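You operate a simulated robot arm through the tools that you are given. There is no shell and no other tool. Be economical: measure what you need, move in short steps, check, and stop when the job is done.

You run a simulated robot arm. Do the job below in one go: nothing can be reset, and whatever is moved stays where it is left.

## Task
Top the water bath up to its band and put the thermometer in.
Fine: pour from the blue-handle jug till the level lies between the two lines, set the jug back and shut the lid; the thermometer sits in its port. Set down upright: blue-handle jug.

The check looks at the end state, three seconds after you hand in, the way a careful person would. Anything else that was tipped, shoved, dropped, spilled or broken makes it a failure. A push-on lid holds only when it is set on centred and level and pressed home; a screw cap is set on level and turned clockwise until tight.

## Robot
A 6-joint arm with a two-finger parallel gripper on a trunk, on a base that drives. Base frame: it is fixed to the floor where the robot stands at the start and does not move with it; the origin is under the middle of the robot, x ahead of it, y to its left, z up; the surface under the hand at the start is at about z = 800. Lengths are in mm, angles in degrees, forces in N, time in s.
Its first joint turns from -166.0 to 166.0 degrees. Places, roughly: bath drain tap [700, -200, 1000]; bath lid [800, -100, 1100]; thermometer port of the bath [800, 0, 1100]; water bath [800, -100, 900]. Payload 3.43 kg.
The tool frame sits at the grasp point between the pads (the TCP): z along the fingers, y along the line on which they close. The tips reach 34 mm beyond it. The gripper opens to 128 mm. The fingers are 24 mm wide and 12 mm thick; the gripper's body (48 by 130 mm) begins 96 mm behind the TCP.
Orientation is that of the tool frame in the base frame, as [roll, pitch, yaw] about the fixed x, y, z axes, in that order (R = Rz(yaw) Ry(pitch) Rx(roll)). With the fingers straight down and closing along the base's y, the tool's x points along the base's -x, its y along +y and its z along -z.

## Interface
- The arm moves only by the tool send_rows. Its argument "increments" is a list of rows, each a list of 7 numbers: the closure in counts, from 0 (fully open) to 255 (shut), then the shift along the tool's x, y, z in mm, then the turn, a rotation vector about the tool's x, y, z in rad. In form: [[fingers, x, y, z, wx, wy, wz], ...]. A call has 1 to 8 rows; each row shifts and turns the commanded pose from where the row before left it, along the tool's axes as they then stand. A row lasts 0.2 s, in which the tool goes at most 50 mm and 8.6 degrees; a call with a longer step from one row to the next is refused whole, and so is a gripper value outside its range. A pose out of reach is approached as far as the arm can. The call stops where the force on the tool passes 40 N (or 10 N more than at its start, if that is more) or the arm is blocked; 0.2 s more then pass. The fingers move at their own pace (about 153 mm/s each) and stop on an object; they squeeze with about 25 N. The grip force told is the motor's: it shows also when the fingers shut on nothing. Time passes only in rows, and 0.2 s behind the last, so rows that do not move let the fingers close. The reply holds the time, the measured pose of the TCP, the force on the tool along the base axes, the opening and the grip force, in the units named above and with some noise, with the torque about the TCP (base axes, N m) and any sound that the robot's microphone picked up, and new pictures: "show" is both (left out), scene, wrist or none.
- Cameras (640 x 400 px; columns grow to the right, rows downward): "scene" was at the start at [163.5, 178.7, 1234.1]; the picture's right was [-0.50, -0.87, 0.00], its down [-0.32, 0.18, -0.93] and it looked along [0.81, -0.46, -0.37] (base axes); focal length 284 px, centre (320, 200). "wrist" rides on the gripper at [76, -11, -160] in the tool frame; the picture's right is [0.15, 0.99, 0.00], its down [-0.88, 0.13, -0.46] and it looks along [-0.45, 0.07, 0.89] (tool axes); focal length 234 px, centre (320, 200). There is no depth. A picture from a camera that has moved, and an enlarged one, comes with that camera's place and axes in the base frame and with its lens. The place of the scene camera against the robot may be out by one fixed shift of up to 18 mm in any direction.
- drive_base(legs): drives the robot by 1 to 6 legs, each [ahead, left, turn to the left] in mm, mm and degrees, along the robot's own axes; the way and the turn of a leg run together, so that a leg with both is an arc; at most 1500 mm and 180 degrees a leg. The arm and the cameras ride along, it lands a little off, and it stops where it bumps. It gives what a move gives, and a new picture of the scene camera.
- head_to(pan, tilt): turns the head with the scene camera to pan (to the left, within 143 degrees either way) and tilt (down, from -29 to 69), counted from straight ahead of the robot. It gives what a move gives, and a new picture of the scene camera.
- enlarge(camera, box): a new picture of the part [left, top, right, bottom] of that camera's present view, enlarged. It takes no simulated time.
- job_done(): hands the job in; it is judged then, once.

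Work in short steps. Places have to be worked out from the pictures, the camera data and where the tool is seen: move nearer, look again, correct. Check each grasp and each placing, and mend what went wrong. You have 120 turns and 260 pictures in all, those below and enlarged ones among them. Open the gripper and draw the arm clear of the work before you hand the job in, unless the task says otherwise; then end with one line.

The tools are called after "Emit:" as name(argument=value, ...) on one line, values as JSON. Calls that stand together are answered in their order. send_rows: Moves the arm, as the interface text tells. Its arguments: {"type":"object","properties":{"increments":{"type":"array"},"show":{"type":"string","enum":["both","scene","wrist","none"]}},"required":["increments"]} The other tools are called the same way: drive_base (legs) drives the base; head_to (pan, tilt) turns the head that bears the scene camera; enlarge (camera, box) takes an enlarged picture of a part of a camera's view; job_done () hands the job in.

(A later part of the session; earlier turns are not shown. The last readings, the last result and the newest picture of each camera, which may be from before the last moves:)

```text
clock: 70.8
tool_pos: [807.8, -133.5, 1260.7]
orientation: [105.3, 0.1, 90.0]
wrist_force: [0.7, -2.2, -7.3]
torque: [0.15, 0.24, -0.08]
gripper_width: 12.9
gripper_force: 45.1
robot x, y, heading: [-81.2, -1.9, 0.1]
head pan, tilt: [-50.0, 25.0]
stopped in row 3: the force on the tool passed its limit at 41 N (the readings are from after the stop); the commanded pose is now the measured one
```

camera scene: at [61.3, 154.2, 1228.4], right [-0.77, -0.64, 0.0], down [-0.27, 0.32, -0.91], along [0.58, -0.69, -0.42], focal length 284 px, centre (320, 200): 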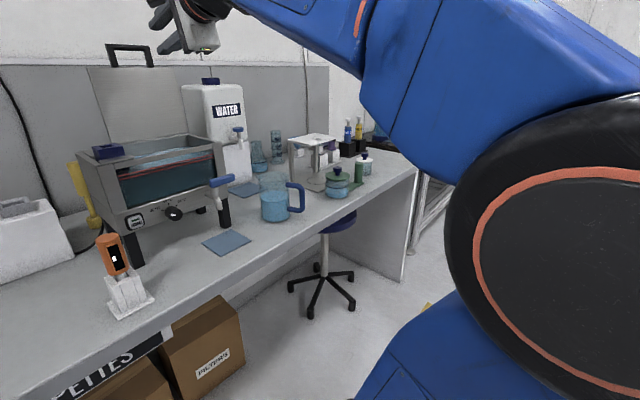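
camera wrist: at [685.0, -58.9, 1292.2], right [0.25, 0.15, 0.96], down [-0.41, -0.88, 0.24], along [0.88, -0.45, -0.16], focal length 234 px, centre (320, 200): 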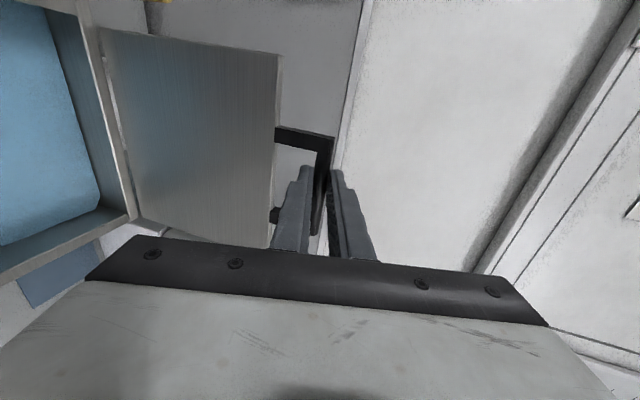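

From the arc so far the hinge is about (848, 1072) and the bar radius ≈190. The lid is just past vertical towards closing. I loosen to a 20 mm cage round the bar and draw back 11 mm so the tips clear the lid edge later.

Emit:
send_rows(increments=[[215, 0, 0, 0, 0, 0, 0], [215, 0, 0, -5, 0, 0, 0], [215, 0, 0, -6, 0, 0, 0]], show="wrist")

Emit:
enlarge(camera="wrist", box=[200, 60, 440, 260])

```text
clock: 71.6
tool_pos: [795.7, -133.8, 1264.3]
orientation: [105.3, 0.1, 90.0]
wrist_force: [-0.2, 0.7, 0.0]
torque: [0.0, 0.0, -0.02]
gripper_width: 19.8
gripper_force: 0.1
robot x, y, heading: [-78.1, -0.1, -0.1]
head pan, tilt: [-50.0, 25.0]
camera wrist: at [639.8, -58.4, 1295.6], right [0.26, 0.15, 0.95], down [-0.4, -0.88, 0.25], along [0.88, -0.45, -0.17], focal length 234 px, centre (320, 200)
```

wrist: 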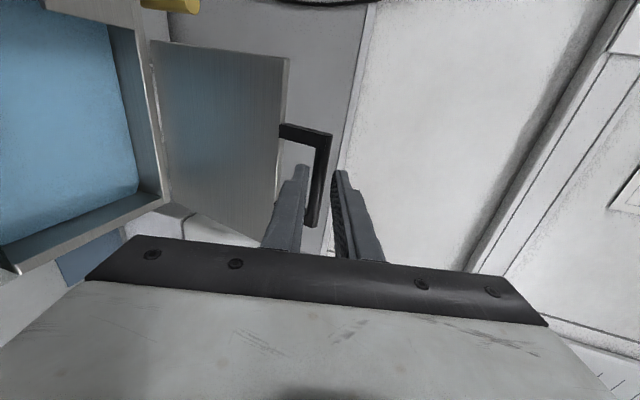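

```text
2.00 times, centred on (320, 160) of wrist
camera zoom: at [639.8, -58.4, 1295.6], right [0.26, 0.15, 0.95], down [-0.4, -0.88, 0.25], along [0.88, -0.45, -0.17], focal length 468 px, centre (320, 280)
```

zoom: 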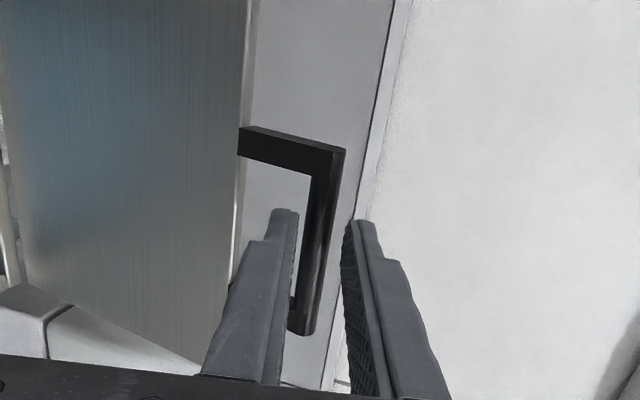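

Bar is caged. I follow the arc down to about 33° from vertical.

Emit:
send_rows(increments=[[215, 0, -9.1, -17.7, 0, 0, 0], [215, 0, -10.8, -16.7, 0, 0, 0], [215, 0, -12.5, -15.5, 0, 0, 0], [215, 0, -14.1, -14, 0, 0, 0]], show="wrist")

Emit:
enlarge(camera="wrist", box=[200, 60, 440, 260])

```text
clock: 72.6
tool_pos: [721.8, -134.2, 1235.4]
orientation: [105.3, 0.2, 89.9]
wrist_force: [0.1, -0.2, -0.8]
torque: [0.04, 0.02, 0.02]
gripper_width: 20.2
gripper_force: 0.1
robot x, y, heading: [-84.2, 2.5, -0.1]
head pan, tilt: [-50.0, 25.0]
camera wrist: at [564.8, -58.8, 1266.9], right [0.26, 0.15, 0.95], down [-0.4, -0.88, 0.25], along [0.88, -0.45, -0.17], focal length 234 px, centre (320, 200)
```

wrist: 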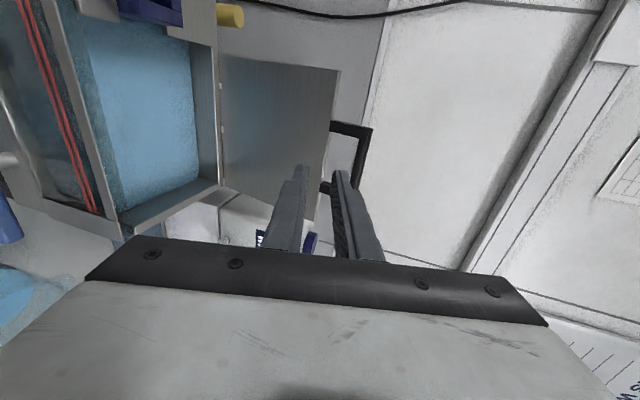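

```text
2.00 times, centred on (320, 160) of wrist
camera zoom: at [564.8, -58.8, 1266.9], right [0.26, 0.15, 0.95], down [-0.4, -0.88, 0.25], along [0.88, -0.45, -0.17], focal length 468 px, centre (320, 280)
```

zoom: 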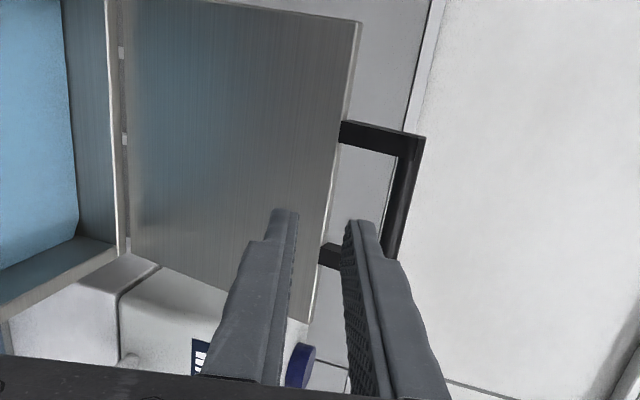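

The bar slipped off the tips: the hinge holds by friction, so I need to hook from behind. I pitch the tool to 45° down and rise so the upper finger can pull from behind the bar.

Emit:
send_rows(increments=[[195, 0, 30, 0, 0.13, 0, 0], [195, 0, 30, 0, 0.13, 0, 0], [195, 0, 20, 0, 0.13, 0, 0], [195, 0, 10, 0, 0.13, 0, 0], [195, 0, 20, 0, 0, 0, 0]], show="wrist")

```text
clock: 73.8
tool_pos: [771.7, -132.3, 1335.1]
orientation: [135.2, 0.1, 90.0]
wrist_force: [0.0, 0.8, -0.3]
torque: [0.04, 0.0, 0.02]
gripper_width: 30.4
gripper_force: 0.0
robot x, y, heading: [-80.6, 2.2, -0.0]
head pan, tilt: [-50.0, 25.0]
camera wrist: at [651.9, -56.9, 1439.7], right [0.7, 0.15, 0.7], down [-0.23, -0.88, 0.42], along [0.68, -0.45, -0.58], focal length 234 px, centre (320, 200)
```

wrist: 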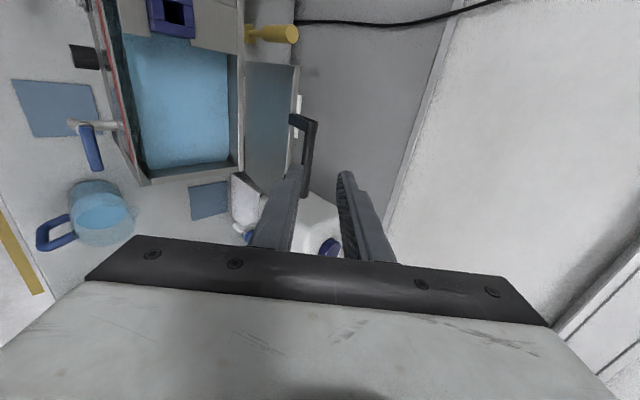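

Excellent reach and view: bar ≈(836,-132,1254). I shift and slide down along the tool axis to cage the bar.

Emit:
send_rows(increments=[[195, 0, -12, 20, 0, 0, 0], [195, 0, 0, 30, 0, 0, 0]], show="wrist")

Emit:
enlarge(camera="wrist", box=[200, 60, 440, 260])

```text
clock: 74.4
tool_pos: [798.4, -133.9, 1288.5]
orientation: [134.9, 0.2, 90.0]
wrist_force: [0.2, -0.3, 0.8]
torque: [-0.03, -0.03, -0.03]
gripper_width: 30.0
gripper_force: 0.0
robot x, y, heading: [-79.2, -1.0, -0.1]
head pan, tilt: [-50.0, 25.0]
camera wrist: at [678.9, -58.1, 1394.8], right [0.7, 0.15, 0.7], down [-0.23, -0.88, 0.42], along [0.68, -0.45, -0.58], focal length 234 px, centre (320, 200)
```

wrist: 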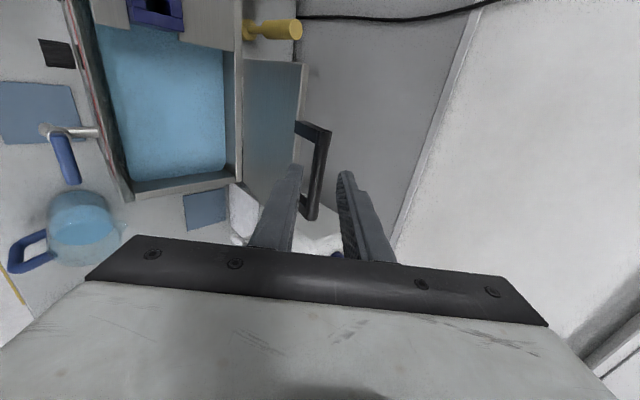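

```text
2.00 times, centred on (320, 160) of wrist
camera zoom: at [678.9, -58.1, 1394.8], right [0.7, 0.15, 0.7], down [-0.23, -0.88, 0.42], along [0.68, -0.45, -0.58], focal length 468 px, centre (320, 280)
```

zoom: 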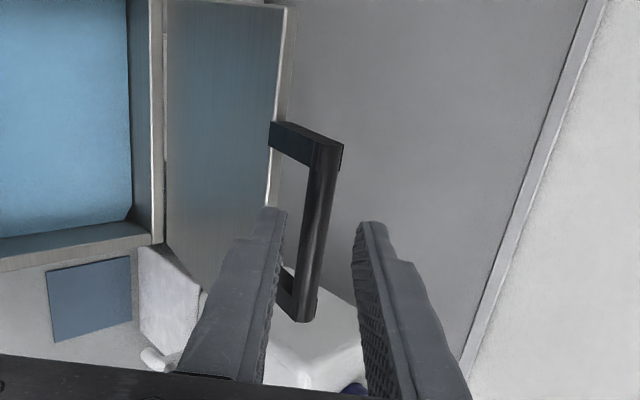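

Bar is centred between the fingers. I advance 26 mm to cage it and pull along the arc, to about 30° from vertical.

Emit:
send_rows(increments=[[195, 0, 0, 26, 0, 0, 0], [195, 0, -16.5, -11.1, 0, 0, 0], [195, 0, -17.5, -9.3, 0, 0, 0], [195, 0, -18.4, -7.4, 0, 0, 0], [195, 0, -19.1, -5.5, 0, 0, 0]], show="wrist")

Emit:
enlarge(camera="wrist", box=[200, 60, 440, 260])

```text
clock: 75.6
tool_pos: [743.3, -134.1, 1242.4]
orientation: [135.2, 0.2, 90.0]
wrist_force: [0.4, 0.4, -0.1]
torque: [0.01, 0.05, -0.01]
gripper_width: 30.1
gripper_force: 0.2
robot x, y, heading: [-82.9, 1.4, -0.0]
head pan, tilt: [-50.0, 25.0]
camera wrist: at [624.3, -58.6, 1348.2], right [0.7, 0.15, 0.7], down [-0.23, -0.88, 0.42], along [0.68, -0.45, -0.58], focal length 234 px, centre (320, 200)
```

wrist: 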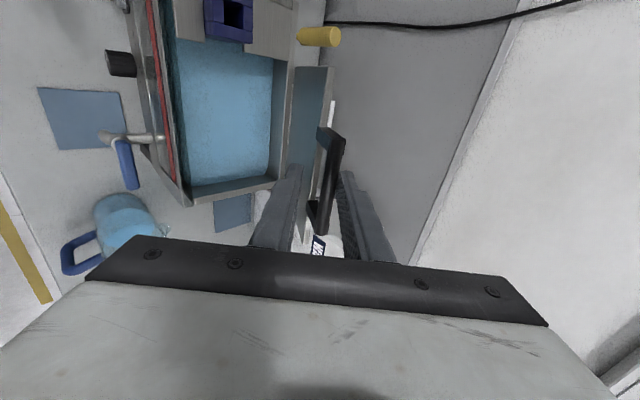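

```text
2.00 times, centred on (320, 160) of wrist
camera zoom: at [624.3, -58.6, 1348.2], right [0.7, 0.15, 0.7], down [-0.23, -0.88, 0.42], along [0.68, -0.45, -0.58], focal length 468 px, centre (320, 280)
```

zoom: 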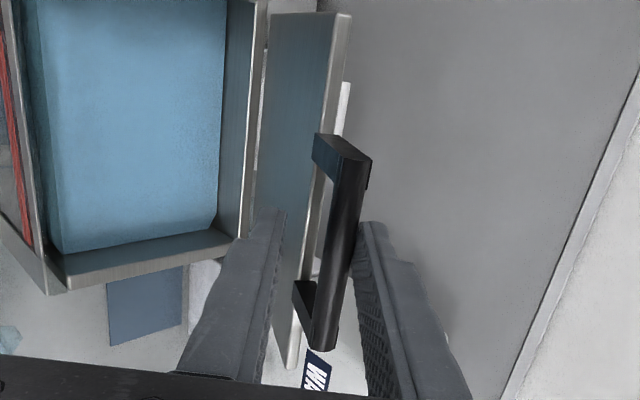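

The lid is coming with the finger. Continue along the arc.

Emit:
send_rows(increments=[[195, 0, -19.6, -3.5, 0, 0, 0], [195, 0, -19.8, -1.4, 0, 0, 0], [195, 0, -19.9, 0.6, 0, 0, 0], [195, 0, -19.7, 2.8, 0, 0, 0]], show="wrist")

```text
clock: 76.6
tool_pos: [686.7, -134.6, 1189.2]
orientation: [135.1, 0.1, 90.0]
wrist_force: [-0.2, 0.7, -0.3]
torque: [-0.01, 0.04, 0.0]
gripper_width: 30.0
gripper_force: 0.0
robot x, y, heading: [-82.1, 1.9, 0.1]
head pan, tilt: [-50.0, 25.0]
camera wrist: at [566.3, -58.9, 1293.7], right [0.7, 0.15, 0.7], down [-0.23, -0.88, 0.42], along [0.68, -0.45, -0.58], focal length 234 px, centre (320, 200)
```

wrist: 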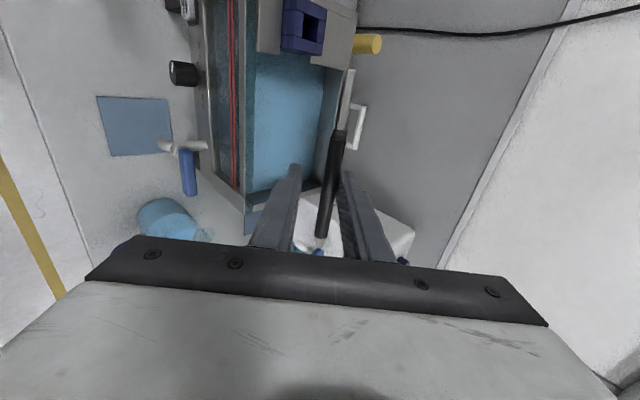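

Still following well. Continue, keeping the tip a little shallower.

Emit:
send_rows(increments=[[195, 0, -19.2, 2.8, 0, 0, 0], [195, 0, -18.7, 4.8, 0, 0, 0], [195, 0, -17.9, 6.7, 0, 0, 0], [195, 0, -16.9, 8.5, 0, 0, 0]], show="wrist")

Emit:
enlarge(camera="wrist", box=[200, 60, 440, 260])

```text
clock: 77.6
tool_pos: [651.1, -132.4, 1119.7]
orientation: [135.1, 0.0, 90.0]
wrist_force: [-1.1, -0.3, 0.2]
torque: [-0.02, -0.02, 0.0]
gripper_width: 30.1
gripper_force: 0.1
robot x, y, heading: [-77.0, -2.0, -0.1]
head pan, tilt: [-50.0, 25.0]
camera wrist: at [530.0, -58.0, 1224.5], right [0.7, 0.15, 0.7], down [-0.23, -0.88, 0.42], along [0.68, -0.45, -0.58], focal length 234 px, centre (320, 200)
```

wrist: 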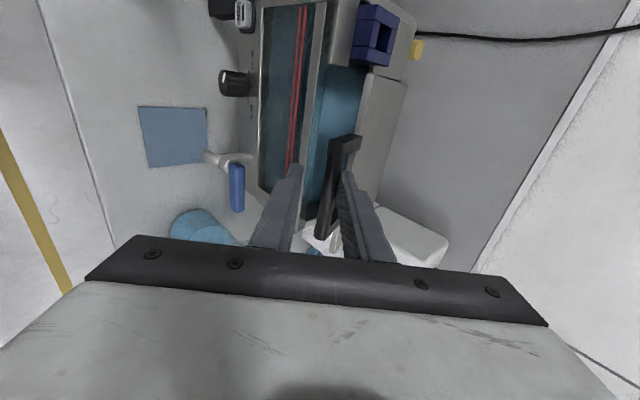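

```text
2.00 times, centred on (320, 160) of wrist
camera zoom: at [530.0, -58.0, 1224.5], right [0.7, 0.15, 0.7], down [-0.23, -0.88, 0.42], along [0.68, -0.45, -0.58], focal length 468 px, centre (320, 280)
```

zoom: 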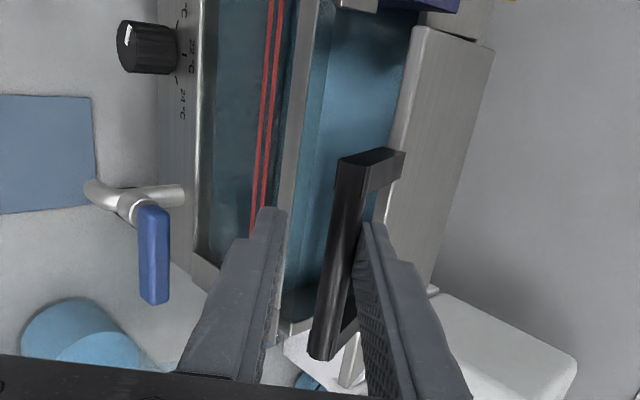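

Lid about 25° open. Two more arc steps, then look.

Emit:
send_rows(increments=[[195, 0, -15.6, 11, 0, 0, 0], [195, 0, -14.3, 12, 0, 0, 0]], show="wrist")

Emit:
enlarge(camera="wrist", box=[200, 60, 440, 260])

```text
clock: 78.2
tool_pos: [647.6, -133.0, 1082.3]
orientation: [135.1, 0.3, 90.0]
wrist_force: [-0.2, -0.1, -0.5]
torque: [0.0, -0.06, -0.03]
gripper_width: 30.2
gripper_force: 0.1
robot x, y, heading: [-84.0, -2.2, -0.2]
head pan, tilt: [-50.0, 25.0]
camera wrist: at [526.5, -58.3, 1187.8], right [0.7, 0.15, 0.7], down [-0.23, -0.88, 0.42], along [0.68, -0.45, -0.58], focal length 234 px, centre (320, 200)
```

wrist: 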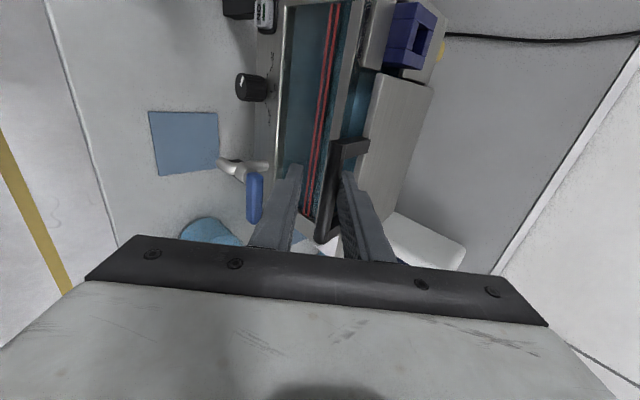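

```text
2.00 times, centred on (320, 160) of wrist
camera zoom: at [526.5, -58.3, 1187.8], right [0.7, 0.15, 0.7], down [-0.23, -0.88, 0.42], along [0.68, -0.45, -0.58], focal length 468 px, centre (320, 280)
```

zoom: 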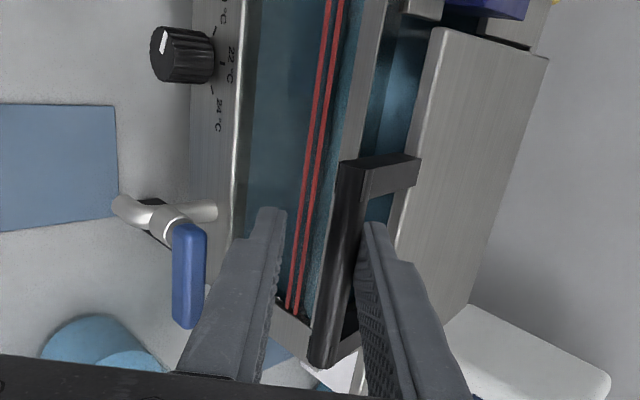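

Nearly shut. I keep pressing down in small steps.

Emit:
send_rows(increments=[[195, 0, -8, 5, 0, 0, 0], [195, 0, -8, 5, 0, 0, 0], [195, 0, -6, 4, 0, 0, 0]], show="wrist")

Emit:
enlarge(camera="wrist", box=[200, 60, 440, 260])

```text
clock: 79.0
tool_pos: [640.8, -133.6, 1057.8]
orientation: [135.1, 0.1, 89.9]
wrist_force: [0.3, -0.6, -0.3]
torque: [0.01, -0.05, -0.01]
gripper_width: 30.5
gripper_force: 0.2
robot x, y, heading: [-84.5, 0.1, -0.0]
head pan, tilt: [-50.0, 25.0]
camera wrist: at [520.5, -59.2, 1162.9], right [0.7, 0.15, 0.7], down [-0.23, -0.88, 0.42], along [0.68, -0.45, -0.58], focal length 234 px, centre (320, 200)
```

wrist: 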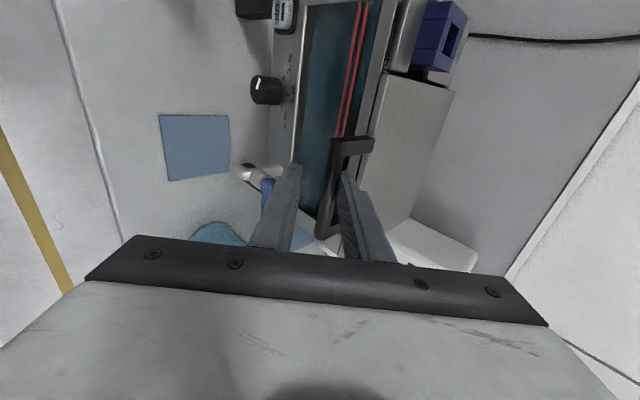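

```text
2.00 times, centred on (320, 160) of wrist
camera zoom: at [520.5, -59.2, 1162.9], right [0.7, 0.15, 0.7], down [-0.23, -0.88, 0.42], along [0.68, -0.45, -0.58], focal length 468 px, centre (320, 280)
```

zoom: 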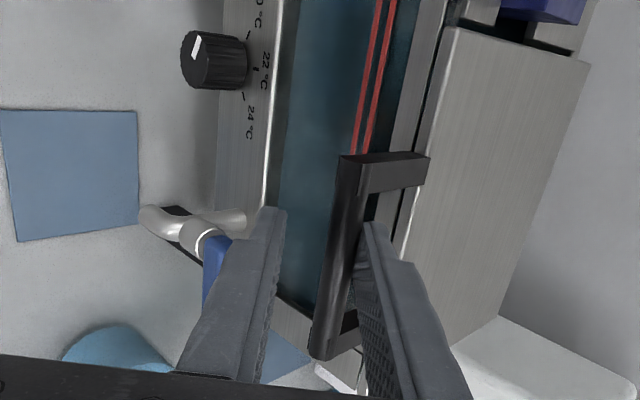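

Emit:
send_rows(increments=[[195, 0, -4, 3, 0, 0, 0], [195, 0, -4, 3, 0, 0, 0], [195, 0, -3, 2, 0, 0, 0], [195, 0, 0, 0, 0, 0, 0]], show="both")

Emit:
enlarge(camera="scene", box=[60, 100, 260, 260])

```text
clock: 80.0
tool_pos: [638.2, -133.5, 1047.5]
orientation: [134.9, 0.3, 90.0]
wrist_force: [14.6, -1.6, 32.3]
torque: [0.05, -0.78, -0.11]
gripper_width: 49.0
gripper_force: 16.2
robot x, y, heading: [-81.2, -1.9, 0.3]
head pan, tilt: [-50.0, 25.0]
camera scene: at [61.0, 154.2, 1228.4], right [-0.77, -0.64, 0.0], down [-0.27, 0.32, -0.91], along [0.58, -0.69, -0.42], focal length 284 px, centre (320, 200)
camera wrist: at [517.5, -58.7, 1151.1], right [0.7, 0.15, 0.7], down [-0.23, -0.88, 0.42], along [0.68, -0.45, -0.58], focal length 234 px, centre (320, 200)
```

scene: 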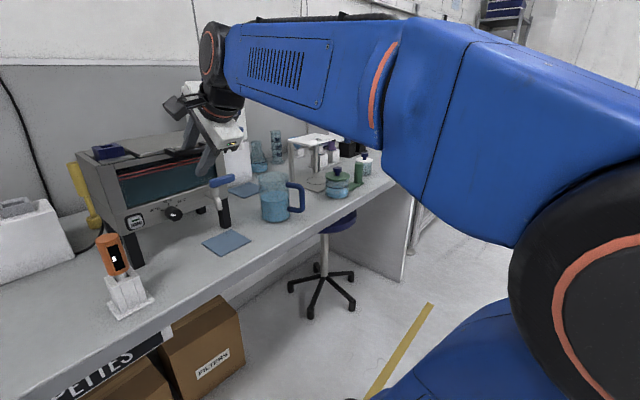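
wrist: 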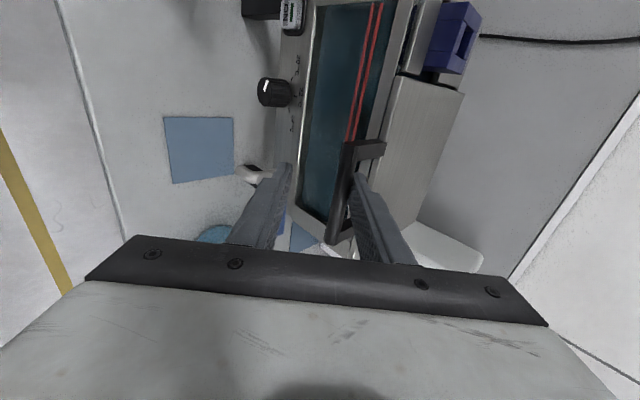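

```text
2.50 times, centred on (160, 180) of scene
camera zoom: at [61.0, 154.2, 1228.4], right [-0.77, -0.64, 0.0], down [-0.27, 0.32, -0.91], along [0.58, -0.69, -0.42], focal length 711 px, centre (720, 250)
```

zoom: 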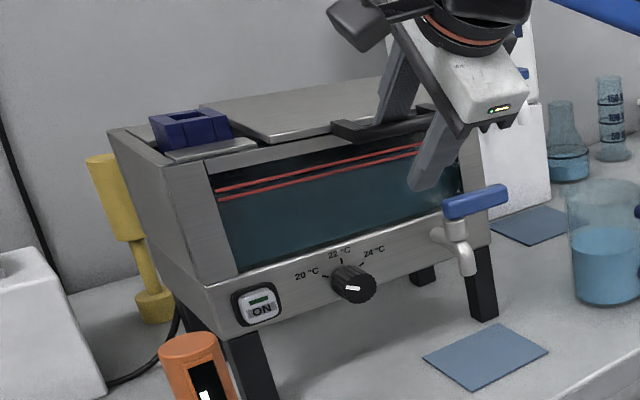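

The lid is shut (32 N reaction). I release and draw back along the tool axis.

Emit:
send_rows(increments=[[195, 0, 7, -4, 0, 0, 0], [195, 0, 3, -25, 0, 0, 0], [195, 0, 0, -45, 0, 0, 0], [195, 0, 0, -45, 0, 0, 0]], show="both")

Emit:
enlarge(camera="scene", box=[60, 100, 260, 260])

```text
clock: 81.0
tool_pos: [560.9, -134.8, 1137.2]
orientation: [135.1, 0.1, 90.0]
wrist_force: [1.0, 0.2, -0.2]
torque: [0.02, 0.03, -0.01]
gripper_width: 30.2
gripper_force: 0.1
robot x, y, heading: [-81.3, -1.1, -0.0]
head pan, tilt: [-50.0, 25.0]
camera scene: at [61.4, 154.0, 1228.4], right [-0.77, -0.64, 0.0], down [-0.27, 0.32, -0.91], along [0.58, -0.69, -0.42], focal length 284 px, centre (320, 200)
camera wrist: at [440.8, -59.4, 1242.2], right [0.7, 0.15, 0.7], down [-0.23, -0.88, 0.42], along [0.67, -0.45, -0.58], focal length 234 px, centre (320, 200)
```

scene: 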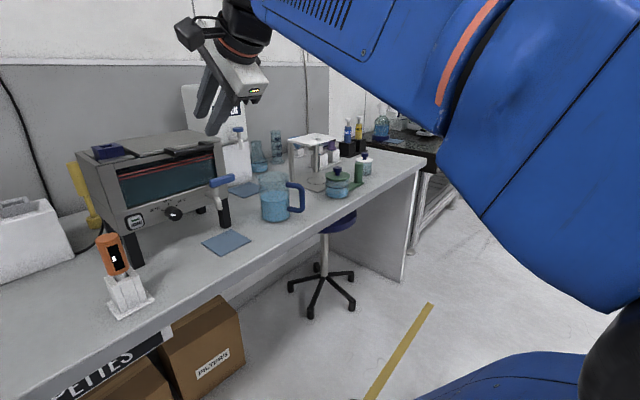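
wrist: 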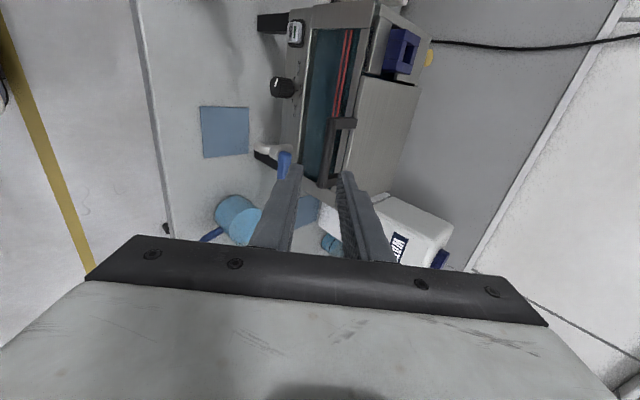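

```text
2.50 times, centred on (160, 180) of scene
camera zoom: at [61.4, 154.0, 1228.4], right [-0.77, -0.64, 0.0], down [-0.27, 0.32, -0.91], along [0.58, -0.69, -0.42], focal length 711 px, centre (720, 250)
```

zoom: 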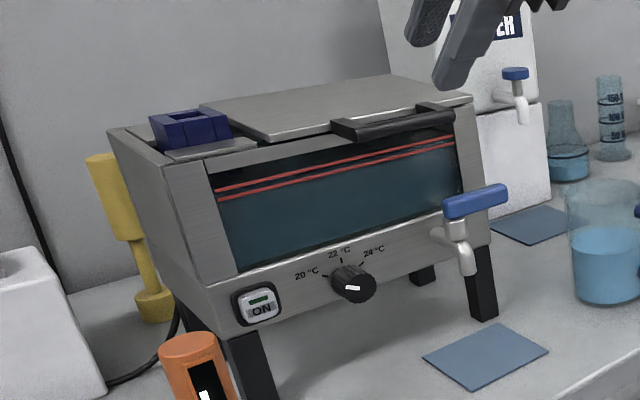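

Lid closed, as at the start. Now the thermometer: I turn the tool back to straight down, original orientation.

Emit:
send_rows(increments=[[0, 20, 0, 0, 0.131, 0, 0], [0, 30, 0, 0, 0.131, 0, 0], [0, 30, 0, 0, 0.131, 0, 0], [0, 30, 0, 0, 0.131, 0, 0], [0, 30, 0, 0, 0.131, 0, 0], [0, 30, 0, 0, 0.131, 0, 0], [0, 20, 0, 0, 0, 0, -0.148], [0, 0, 0, 0, 0, 0, -0.148]], show="none")

Emit:
send_rows(increments=[[0, 0, 0, 0, 0, 0, -0.148], [0, 0, 0, 0, 0, 0, -0.148], [0, 0, 0, 0, 0, 0, -0.148], [0, 0, 0, 0, 0, 0, -0.148], [0, 0, 0, 0, 0, 0, -0.148], [0, 0, 0, 0, 0, 0, -0.148], [0, 0, 0, 0, 0, 0, -0.148], [0, 0, 0, 0, 0, 0, -0.148]], show="both")

```text
clock: 82.8
tool_pos: [561.2, 55.6, 1136.3]
orientation: [-179.7, 0.1, 107.1]
wrist_force: [0.1, 0.6, 0.2]
torque: [-0.05, -0.01, 0.02]
gripper_width: 127.9
gripper_force: 0.0
robot x, y, heading: [-84.0, 1.7, 0.1]
head pan, tilt: [-50.0, 25.0]
```

```text
clock: 84.6
tool_pos: [563.0, 56.8, 1135.2]
orientation: [-179.9, -0.1, 174.9]
wrist_force: [-0.3, -0.5, 1.0]
torque: [-0.03, 0.01, 0.0]
gripper_width: 128.1
gripper_force: 0.0
robot x, y, heading: [-83.7, 4.9, -0.2]
head pan, tilt: [-50.0, 25.0]
camera scene: at [61.3, 154.1, 1228.4], right [-0.77, -0.64, 0.0], down [-0.27, 0.32, -0.91], along [0.58, -0.69, -0.42], focal length 284 px, centre (320, 200)
camera wrist: at [485.7, 50.7, 1295.2], right [-0.06, 1.0, 0.0], down [0.89, 0.05, 0.45], along [0.45, 0.02, -0.89], focal length 234 px, centre (320, 200)
```

scene: 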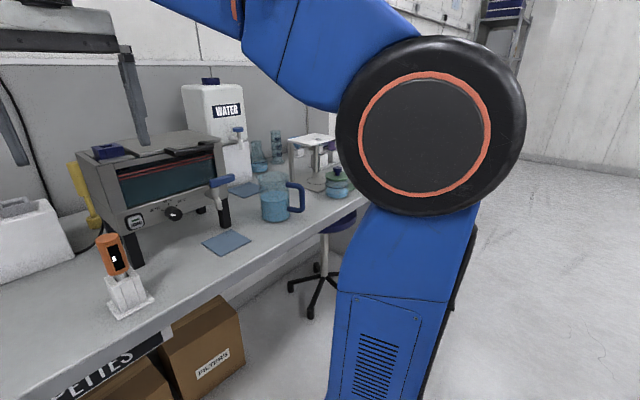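
wrist: 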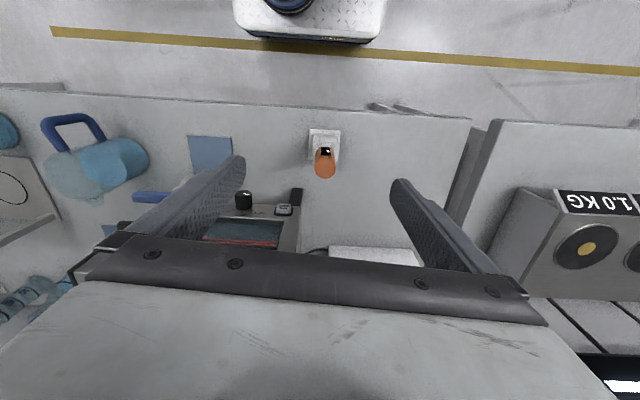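

Thermometer near (601, 60), top ≈955. I align above it and lower to get a close view.

Emit:
send_rows(increments=[[0, 0, 0, 40, 0, 0, -0.089], [0, -38, 4, 25, 0, 0, 0], [0, 0, 0, 45, 0, 0, 0]], show="wrist")

Emit:
enlarge(camera="wrist", box=[220, 100, 420, 260])

Emit:
enlarge(camera="scene", box=[60, 210, 180, 340])

```text
clock: 85.4
tool_pos: [598.8, 60.1, 1025.7]
orientation: [-179.9, -0.1, 179.9]
wrist_force: [-0.4, 0.0, 0.6]
torque: [-0.03, -0.04, 0.0]
gripper_width: 128.1
gripper_force: 0.0
robot x, y, heading: [-81.2, 3.7, 0.0]
head pan, tilt: [-50.0, 25.0]
camera wrist: at [523.7, 49.0, 1184.6], right [-0.15, 0.99, 0.0], down [0.88, 0.13, 0.45], along [0.45, 0.06, -0.89], focal length 234 px, centre (320, 200)
```

wrist: 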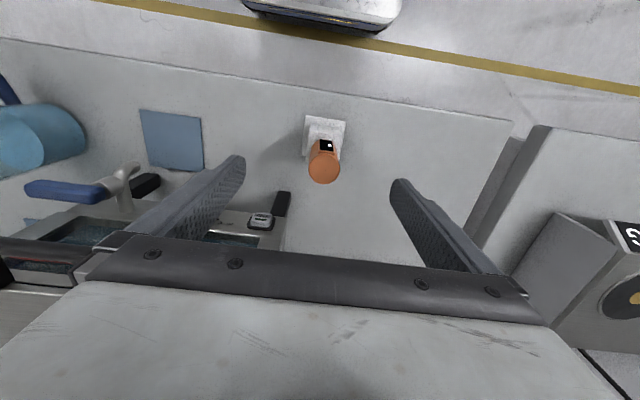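

```text
2.50 times, centred on (320, 180) of wrist
camera zoom: at [523.7, 49.0, 1184.6], right [-0.15, 0.99, 0.0], down [0.88, 0.13, 0.45], along [0.45, 0.06, -0.89], focal length 585 px, centre (320, 250)
```

zoom: 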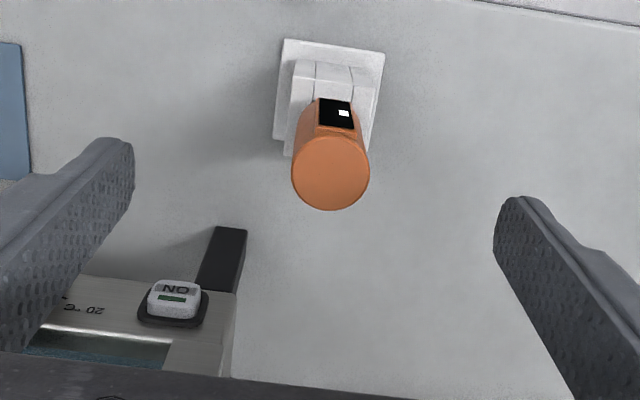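

```text
3.08 times, centred on (120, 275) of scene
camera zoom: at [61.2, 154.1, 1228.4], right [-0.77, -0.64, 0.0], down [-0.27, 0.32, -0.91], along [0.58, -0.69, -0.42], focal length 875 px, centre (935, -31)
```

zoom: 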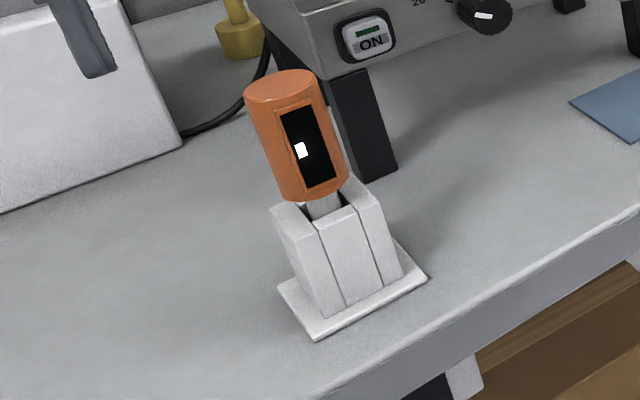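

The thermometer stands vertical at about (606, 64), handle ≈33 mm wide, top ≈948. I centre, descend to z≈925 and grip.

Emit:
send_rows(increments=[[0, -7, 4, 20, 0, 0, 0], [0, 0, 0, 40, 0, 0, 0], [0, 0, 0, 40, 0, 0, 0]], show="wrist")

Emit:
enlarge(camera="wrist", box=[220, 100, 420, 260])

```text
clock: 86.2
tool_pos: [603.0, 63.9, 925.1]
orientation: [-179.8, -0.2, 179.9]
wrist_force: [-0.1, -0.3, -0.3]
torque: [0.01, -0.03, 0.01]
gripper_width: 128.1
gripper_force: 0.1
robot x, y, heading: [-78.6, 2.8, 0.0]
head pan, tilt: [-50.0, 25.0]
camera wrist: at [527.8, 51.6, 1085.2], right [-0.15, 0.99, 0.0], down [0.88, 0.13, 0.45], along [0.45, 0.06, -0.89], focal length 234 px, centre (320, 200)
```

wrist: 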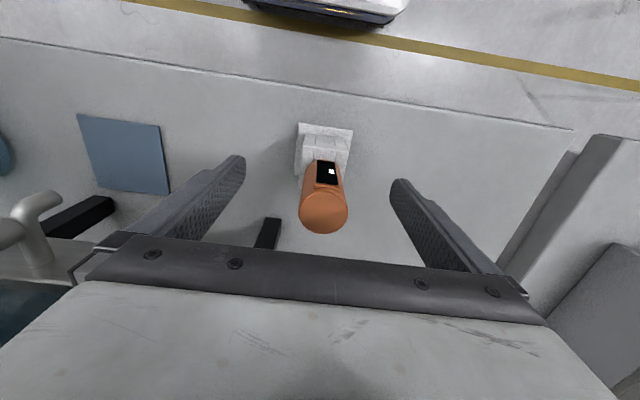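

```text
2.50 times, centred on (320, 180) of wrist
camera zoom: at [527.8, 51.6, 1085.2], right [-0.15, 0.99, 0.0], down [0.88, 0.13, 0.45], along [0.45, 0.06, -0.89], focal length 585 px, centre (320, 250)
```

zoom: 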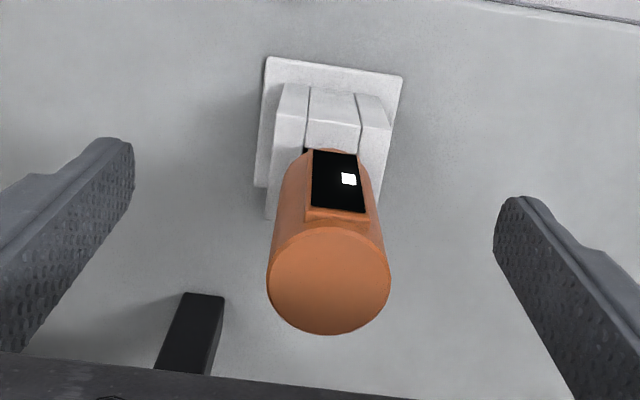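

Centred. I close on the handle.

Emit:
send_rows(increments=[[0, -2.5, 0.4, 0, 0, 0, 0], [150, 0, 0, 0, 0, 0, 0], [255, 0, 0, 0, 0, 0, 0], [255, 0, 0, 0, 0, 0, 0], [255, 0, 0, 0, 0, 0, 0]], show="none")

Emit:
send_rows(increments=[[255, 0, 0, -10, 0, 0, 0], [255, 0, 0, -20, 0, 0, 0], [255, 0, 0, -30, 0, 0, 0], [255, 0, 0, -40, 0, 0, 0]], show="both")

Emit:
enlarge(camera="scene", box=[40, 140, 200, 340])

```text
clock: 87.4
tool_pos: [606.5, 63.8, 925.0]
orientation: [-179.9, -0.2, 179.9]
wrist_force: [-0.5, -0.3, 0.1]
torque: [-0.02, 0.03, 0.0]
gripper_width: 33.3
gripper_force: 24.8
robot x, y, heading: [-79.7, 2.4, 0.2]
head pan, tilt: [-50.0, 25.0]
```

```text
clock: 88.4
tool_pos: [609.5, 63.6, 1027.2]
orientation: [-179.9, -0.2, 179.9]
wrist_force: [0.3, -0.5, -1.6]
torque: [-0.03, 0.01, -0.02]
gripper_width: 32.9
gripper_force: 25.0
robot x, y, heading: [-84.3, 1.7, 0.1]
head pan, tilt: [-50.0, 25.0]
camera scene: at [61.4, 154.1, 1228.4], right [-0.77, -0.64, 0.0], down [-0.27, 0.32, -0.91], along [0.58, -0.69, -0.42], focal length 284 px, centre (320, 200)
camera wrist: at [533.6, 52.7, 1186.9], right [-0.15, 0.99, 0.0], down [0.88, 0.13, 0.45], along [0.45, 0.06, -0.89], focal length 234 px, centre (320, 200)
```

scene: 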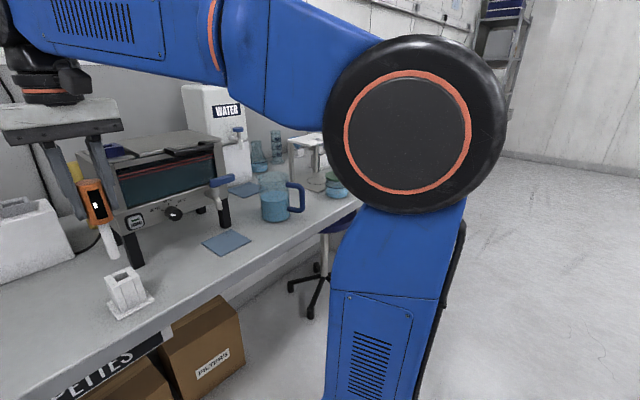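
wrist: 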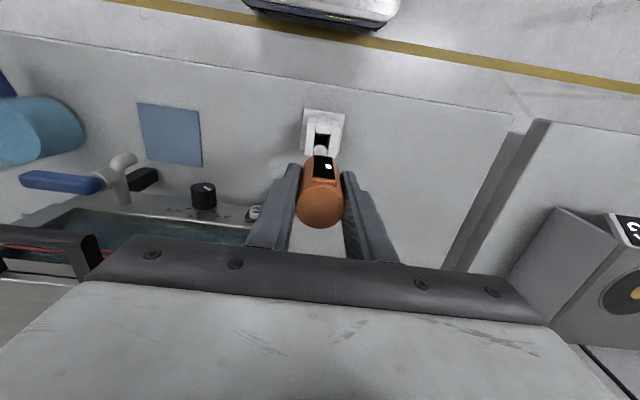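

```text
2.00 times, centred on (120, 240) of scene
camera zoom: at [61.4, 154.1, 1228.4], right [-0.77, -0.64, 0.0], down [-0.27, 0.32, -0.91], along [0.58, -0.69, -0.42], focal length 568 px, centre (720, 120)
```

zoom: 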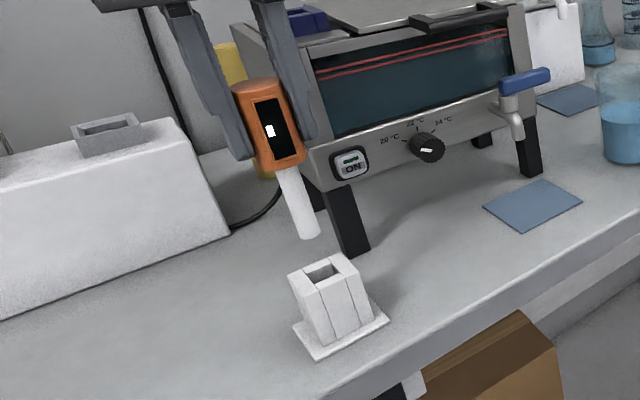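

The probe is out, hanging straight; its tip is about 115 mm below the TCP. The port needs the TCP above ≈1210, so I test how high the tool-down pose reaches.

Emit:
send_rows(increments=[[255, 0, 0, -45, 0, 0, 0], [255, 0, 0, -45, 0, 0, 0], [255, 0, 0, -45, 0, 0, 0], [255, 0, 0, -45, 0, 0, 0], [255, 0, 0, -20, 0, 0, 0]], show="scene")

```text
clock: 89.6
tool_pos: [606.7, 65.3, 1169.8]
orientation: [-179.9, -0.1, 179.9]
wrist_force: [0.4, 1.2, -0.9]
torque: [0.02, 0.0, 0.02]
gripper_width: 32.9
gripper_force: 25.7
out of reach, approached as far as the arm can: row 4, 5
robot x, y, heading: [-83.0, 1.6, 0.2]
head pan, tilt: [-50.0, 25.0]
camera scene: at [61.3, 154.1, 1228.4], right [-0.77, -0.64, 0.0], down [-0.27, 0.32, -0.91], along [0.58, -0.69, -0.42], focal length 284 px, centre (320, 200)
```

scene: 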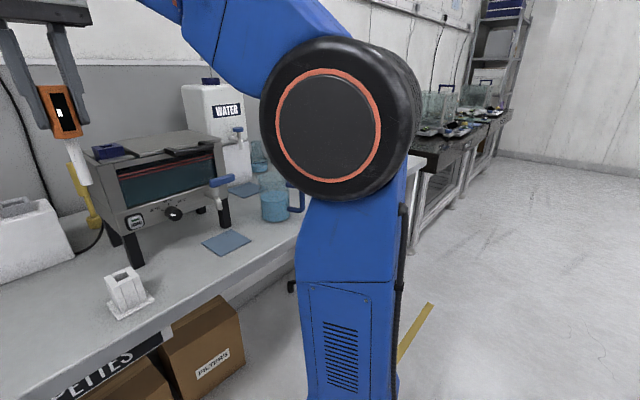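

Tool-down is limited to z≈1170, too low. I'll put the thermometer back in its stand and regrip it with the tool pitched 45°, which reaches higher.

Emit:
send_rows(increments=[[255, 0, 0, 45, 0, 0, 0], [255, 0, 0, 45, 0, 0, 0], [255, 0, 0, 40, 0, 0, 0], [255, 0, 0, 0, 0, 0, 0]], show="wrist")

Emit:
enlarge(camera="wrist", box=[260, 80, 400, 200])

```text
clock: 90.6
tool_pos: [607.8, 66.5, 1042.3]
orientation: [-179.9, -0.1, 179.9]
wrist_force: [-0.7, 0.6, -1.0]
torque: [0.01, -0.02, -0.04]
gripper_width: 33.4
gripper_force: 25.1
robot x, y, heading: [-84.0, -1.1, -0.3]
head pan, tilt: [-50.0, 25.0]
camera wrist: at [532.7, 54.3, 1201.4], right [-0.15, 0.99, 0.0], down [0.88, 0.13, 0.45], along [0.45, 0.06, -0.89], focal length 234 px, centre (320, 200)
```

wrist: 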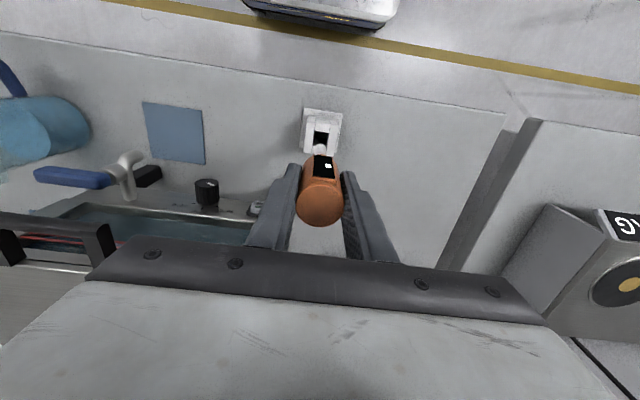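

```text
3.33 times, centred on (330, 140) of wrist
camera zoom: at [532.7, 54.3, 1201.4], right [-0.15, 0.99, 0.0], down [0.88, 0.13, 0.45], along [0.45, 0.06, -0.89], focal length 781 px, centre (287, 400)
```

zoom: 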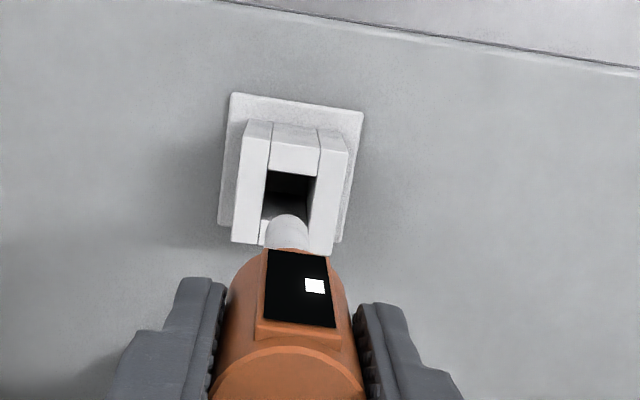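

Stem and socket look lined up as at pull-out. I descend 45 mm and check closely.

Emit:
send_rows(increments=[[255, 0, 0, 25, 0, 0, 0], [255, 0, 0, 20, 0, 0, 0], [255, 0, 0, 0, 0, 0, 0]], show="wrist")

Emit:
enlarge(camera="wrist", box=[260, 80, 400, 200])

Emit:
enlarge(camera="scene", box=[70, 180, 190, 330])

```text
clock: 91.4
tool_pos: [607.3, 65.2, 996.0]
orientation: [-179.9, -0.3, 179.9]
wrist_force: [0.0, -0.9, 0.0]
torque: [-0.01, -0.04, 0.03]
gripper_width: 33.0
gripper_force: 24.7
robot x, y, heading: [-77.4, -0.1, 0.2]
head pan, tilt: [-50.0, 25.0]
camera wrist: at [533.1, 53.6, 1156.2], right [-0.15, 0.99, 0.0], down [0.88, 0.13, 0.45], along [0.45, 0.06, -0.89], focal length 234 px, centre (320, 200)
```

wrist: 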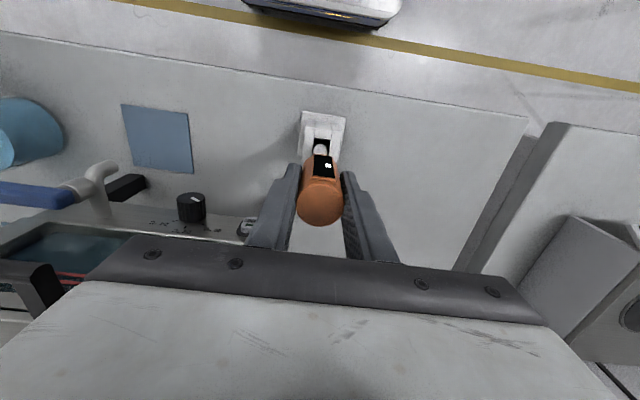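

```text
3.33 times, centred on (330, 140) of wrist
camera zoom: at [533.1, 53.6, 1156.2], right [-0.15, 0.99, 0.0], down [0.88, 0.13, 0.45], along [0.45, 0.06, -0.89], focal length 781 px, centre (287, 400)
```

zoom: 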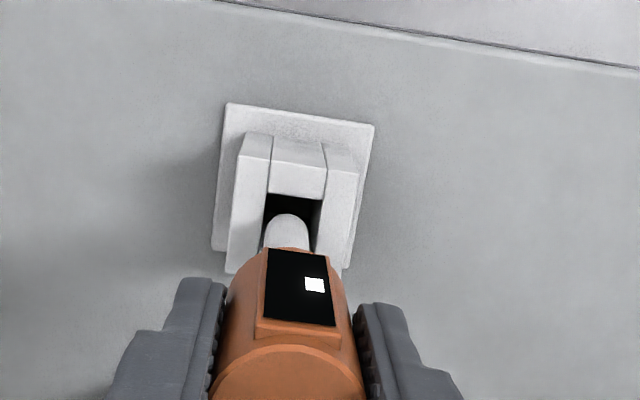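

```text
2.67 times, centred on (130, 255) of scene
camera zoom: at [61.4, 154.1, 1228.4], right [-0.77, -0.64, 0.0], down [-0.27, 0.32, -0.91], along [0.58, -0.69, -0.42], focal length 758 px, centre (827, 53)
```

zoom: 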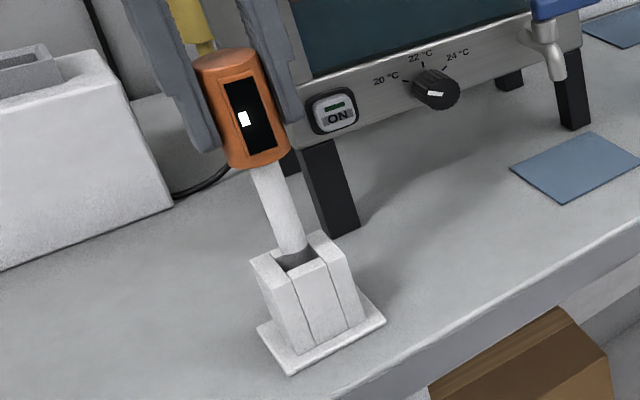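

Stem tip is over the socket. I lower it in small steps.

Emit:
send_rows(increments=[[255, 0, 1, 10, 0, 0, 0], [255, 0, 0, 10, 0, 0, 0], [255, 0, 0, 10, 0, 0, 0], [255, 0, 0, 10, 0, 0, 0], [255, 0, 0, 10, 0, 0, 0]], show="wrist")

Emit:
enlarge(camera="scene", box=[70, 180, 190, 330])

```text
clock: 92.6
tool_pos: [609.2, 65.3, 945.0]
orientation: [-180.0, -0.1, 179.9]
wrist_force: [0.0, -0.6, -0.7]
torque: [-0.01, -0.02, 0.0]
gripper_width: 33.0
gripper_force: 25.0
robot x, y, heading: [-81.8, -2.5, -0.3]
head pan, tilt: [-50.0, 25.0]
camera wrist: at [533.8, 53.4, 1105.5], right [-0.15, 0.99, 0.0], down [0.88, 0.13, 0.45], along [0.45, 0.06, -0.89], focal length 234 px, centre (320, 200)
```

wrist: 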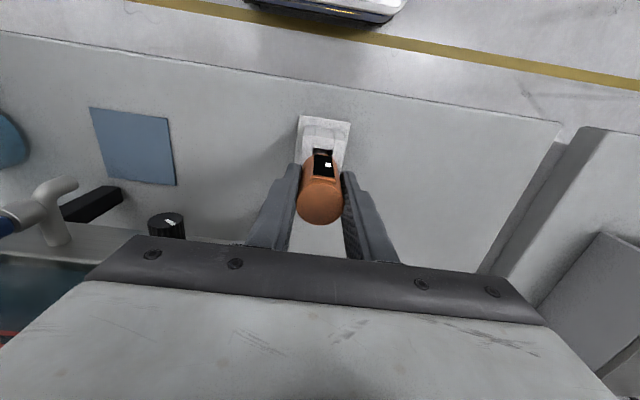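

```text
2.67 times, centred on (130, 255) of scene
camera zoom: at [61.3, 154.1, 1228.4], right [-0.77, -0.64, 0.0], down [-0.27, 0.32, -0.91], along [0.58, -0.69, -0.42], focal length 758 px, centre (827, 53)
```

zoom: 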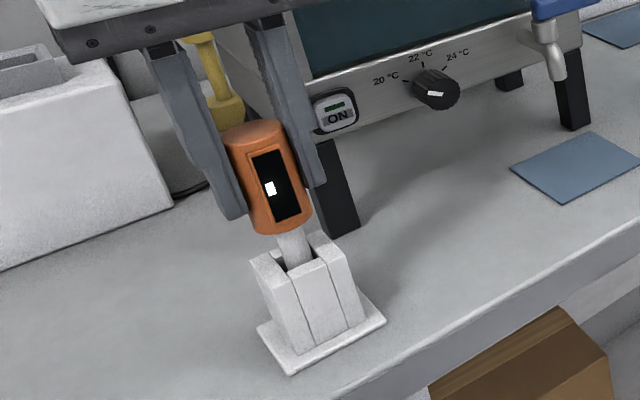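

The stem is in the socket with no force. I lower the remaining 19 mm and release.

Emit:
send_rows(increments=[[255, 0, 0, 10, 0, 0, 0], [255, 0, 0, 5, 0, 0, 0], [255, 0, 0, 3, 0, 0, 0], [255, 0, 0, 1, 0, 0, 0], [255, 0, 0, 0, 0, 0, 0]], show="none")

```text
clock: 93.8
tool_pos: [607.8, 65.6, 927.3]
orientation: [-179.9, -0.1, 180.0]
wrist_force: [0.9, 2.5, 20.7]
torque: [0.46, -0.09, -0.02]
gripper_width: 32.9
gripper_force: 24.7
robot x, y, heading: [-77.9, -1.7, -0.0]
head pan, tilt: [-50.0, 25.0]
```

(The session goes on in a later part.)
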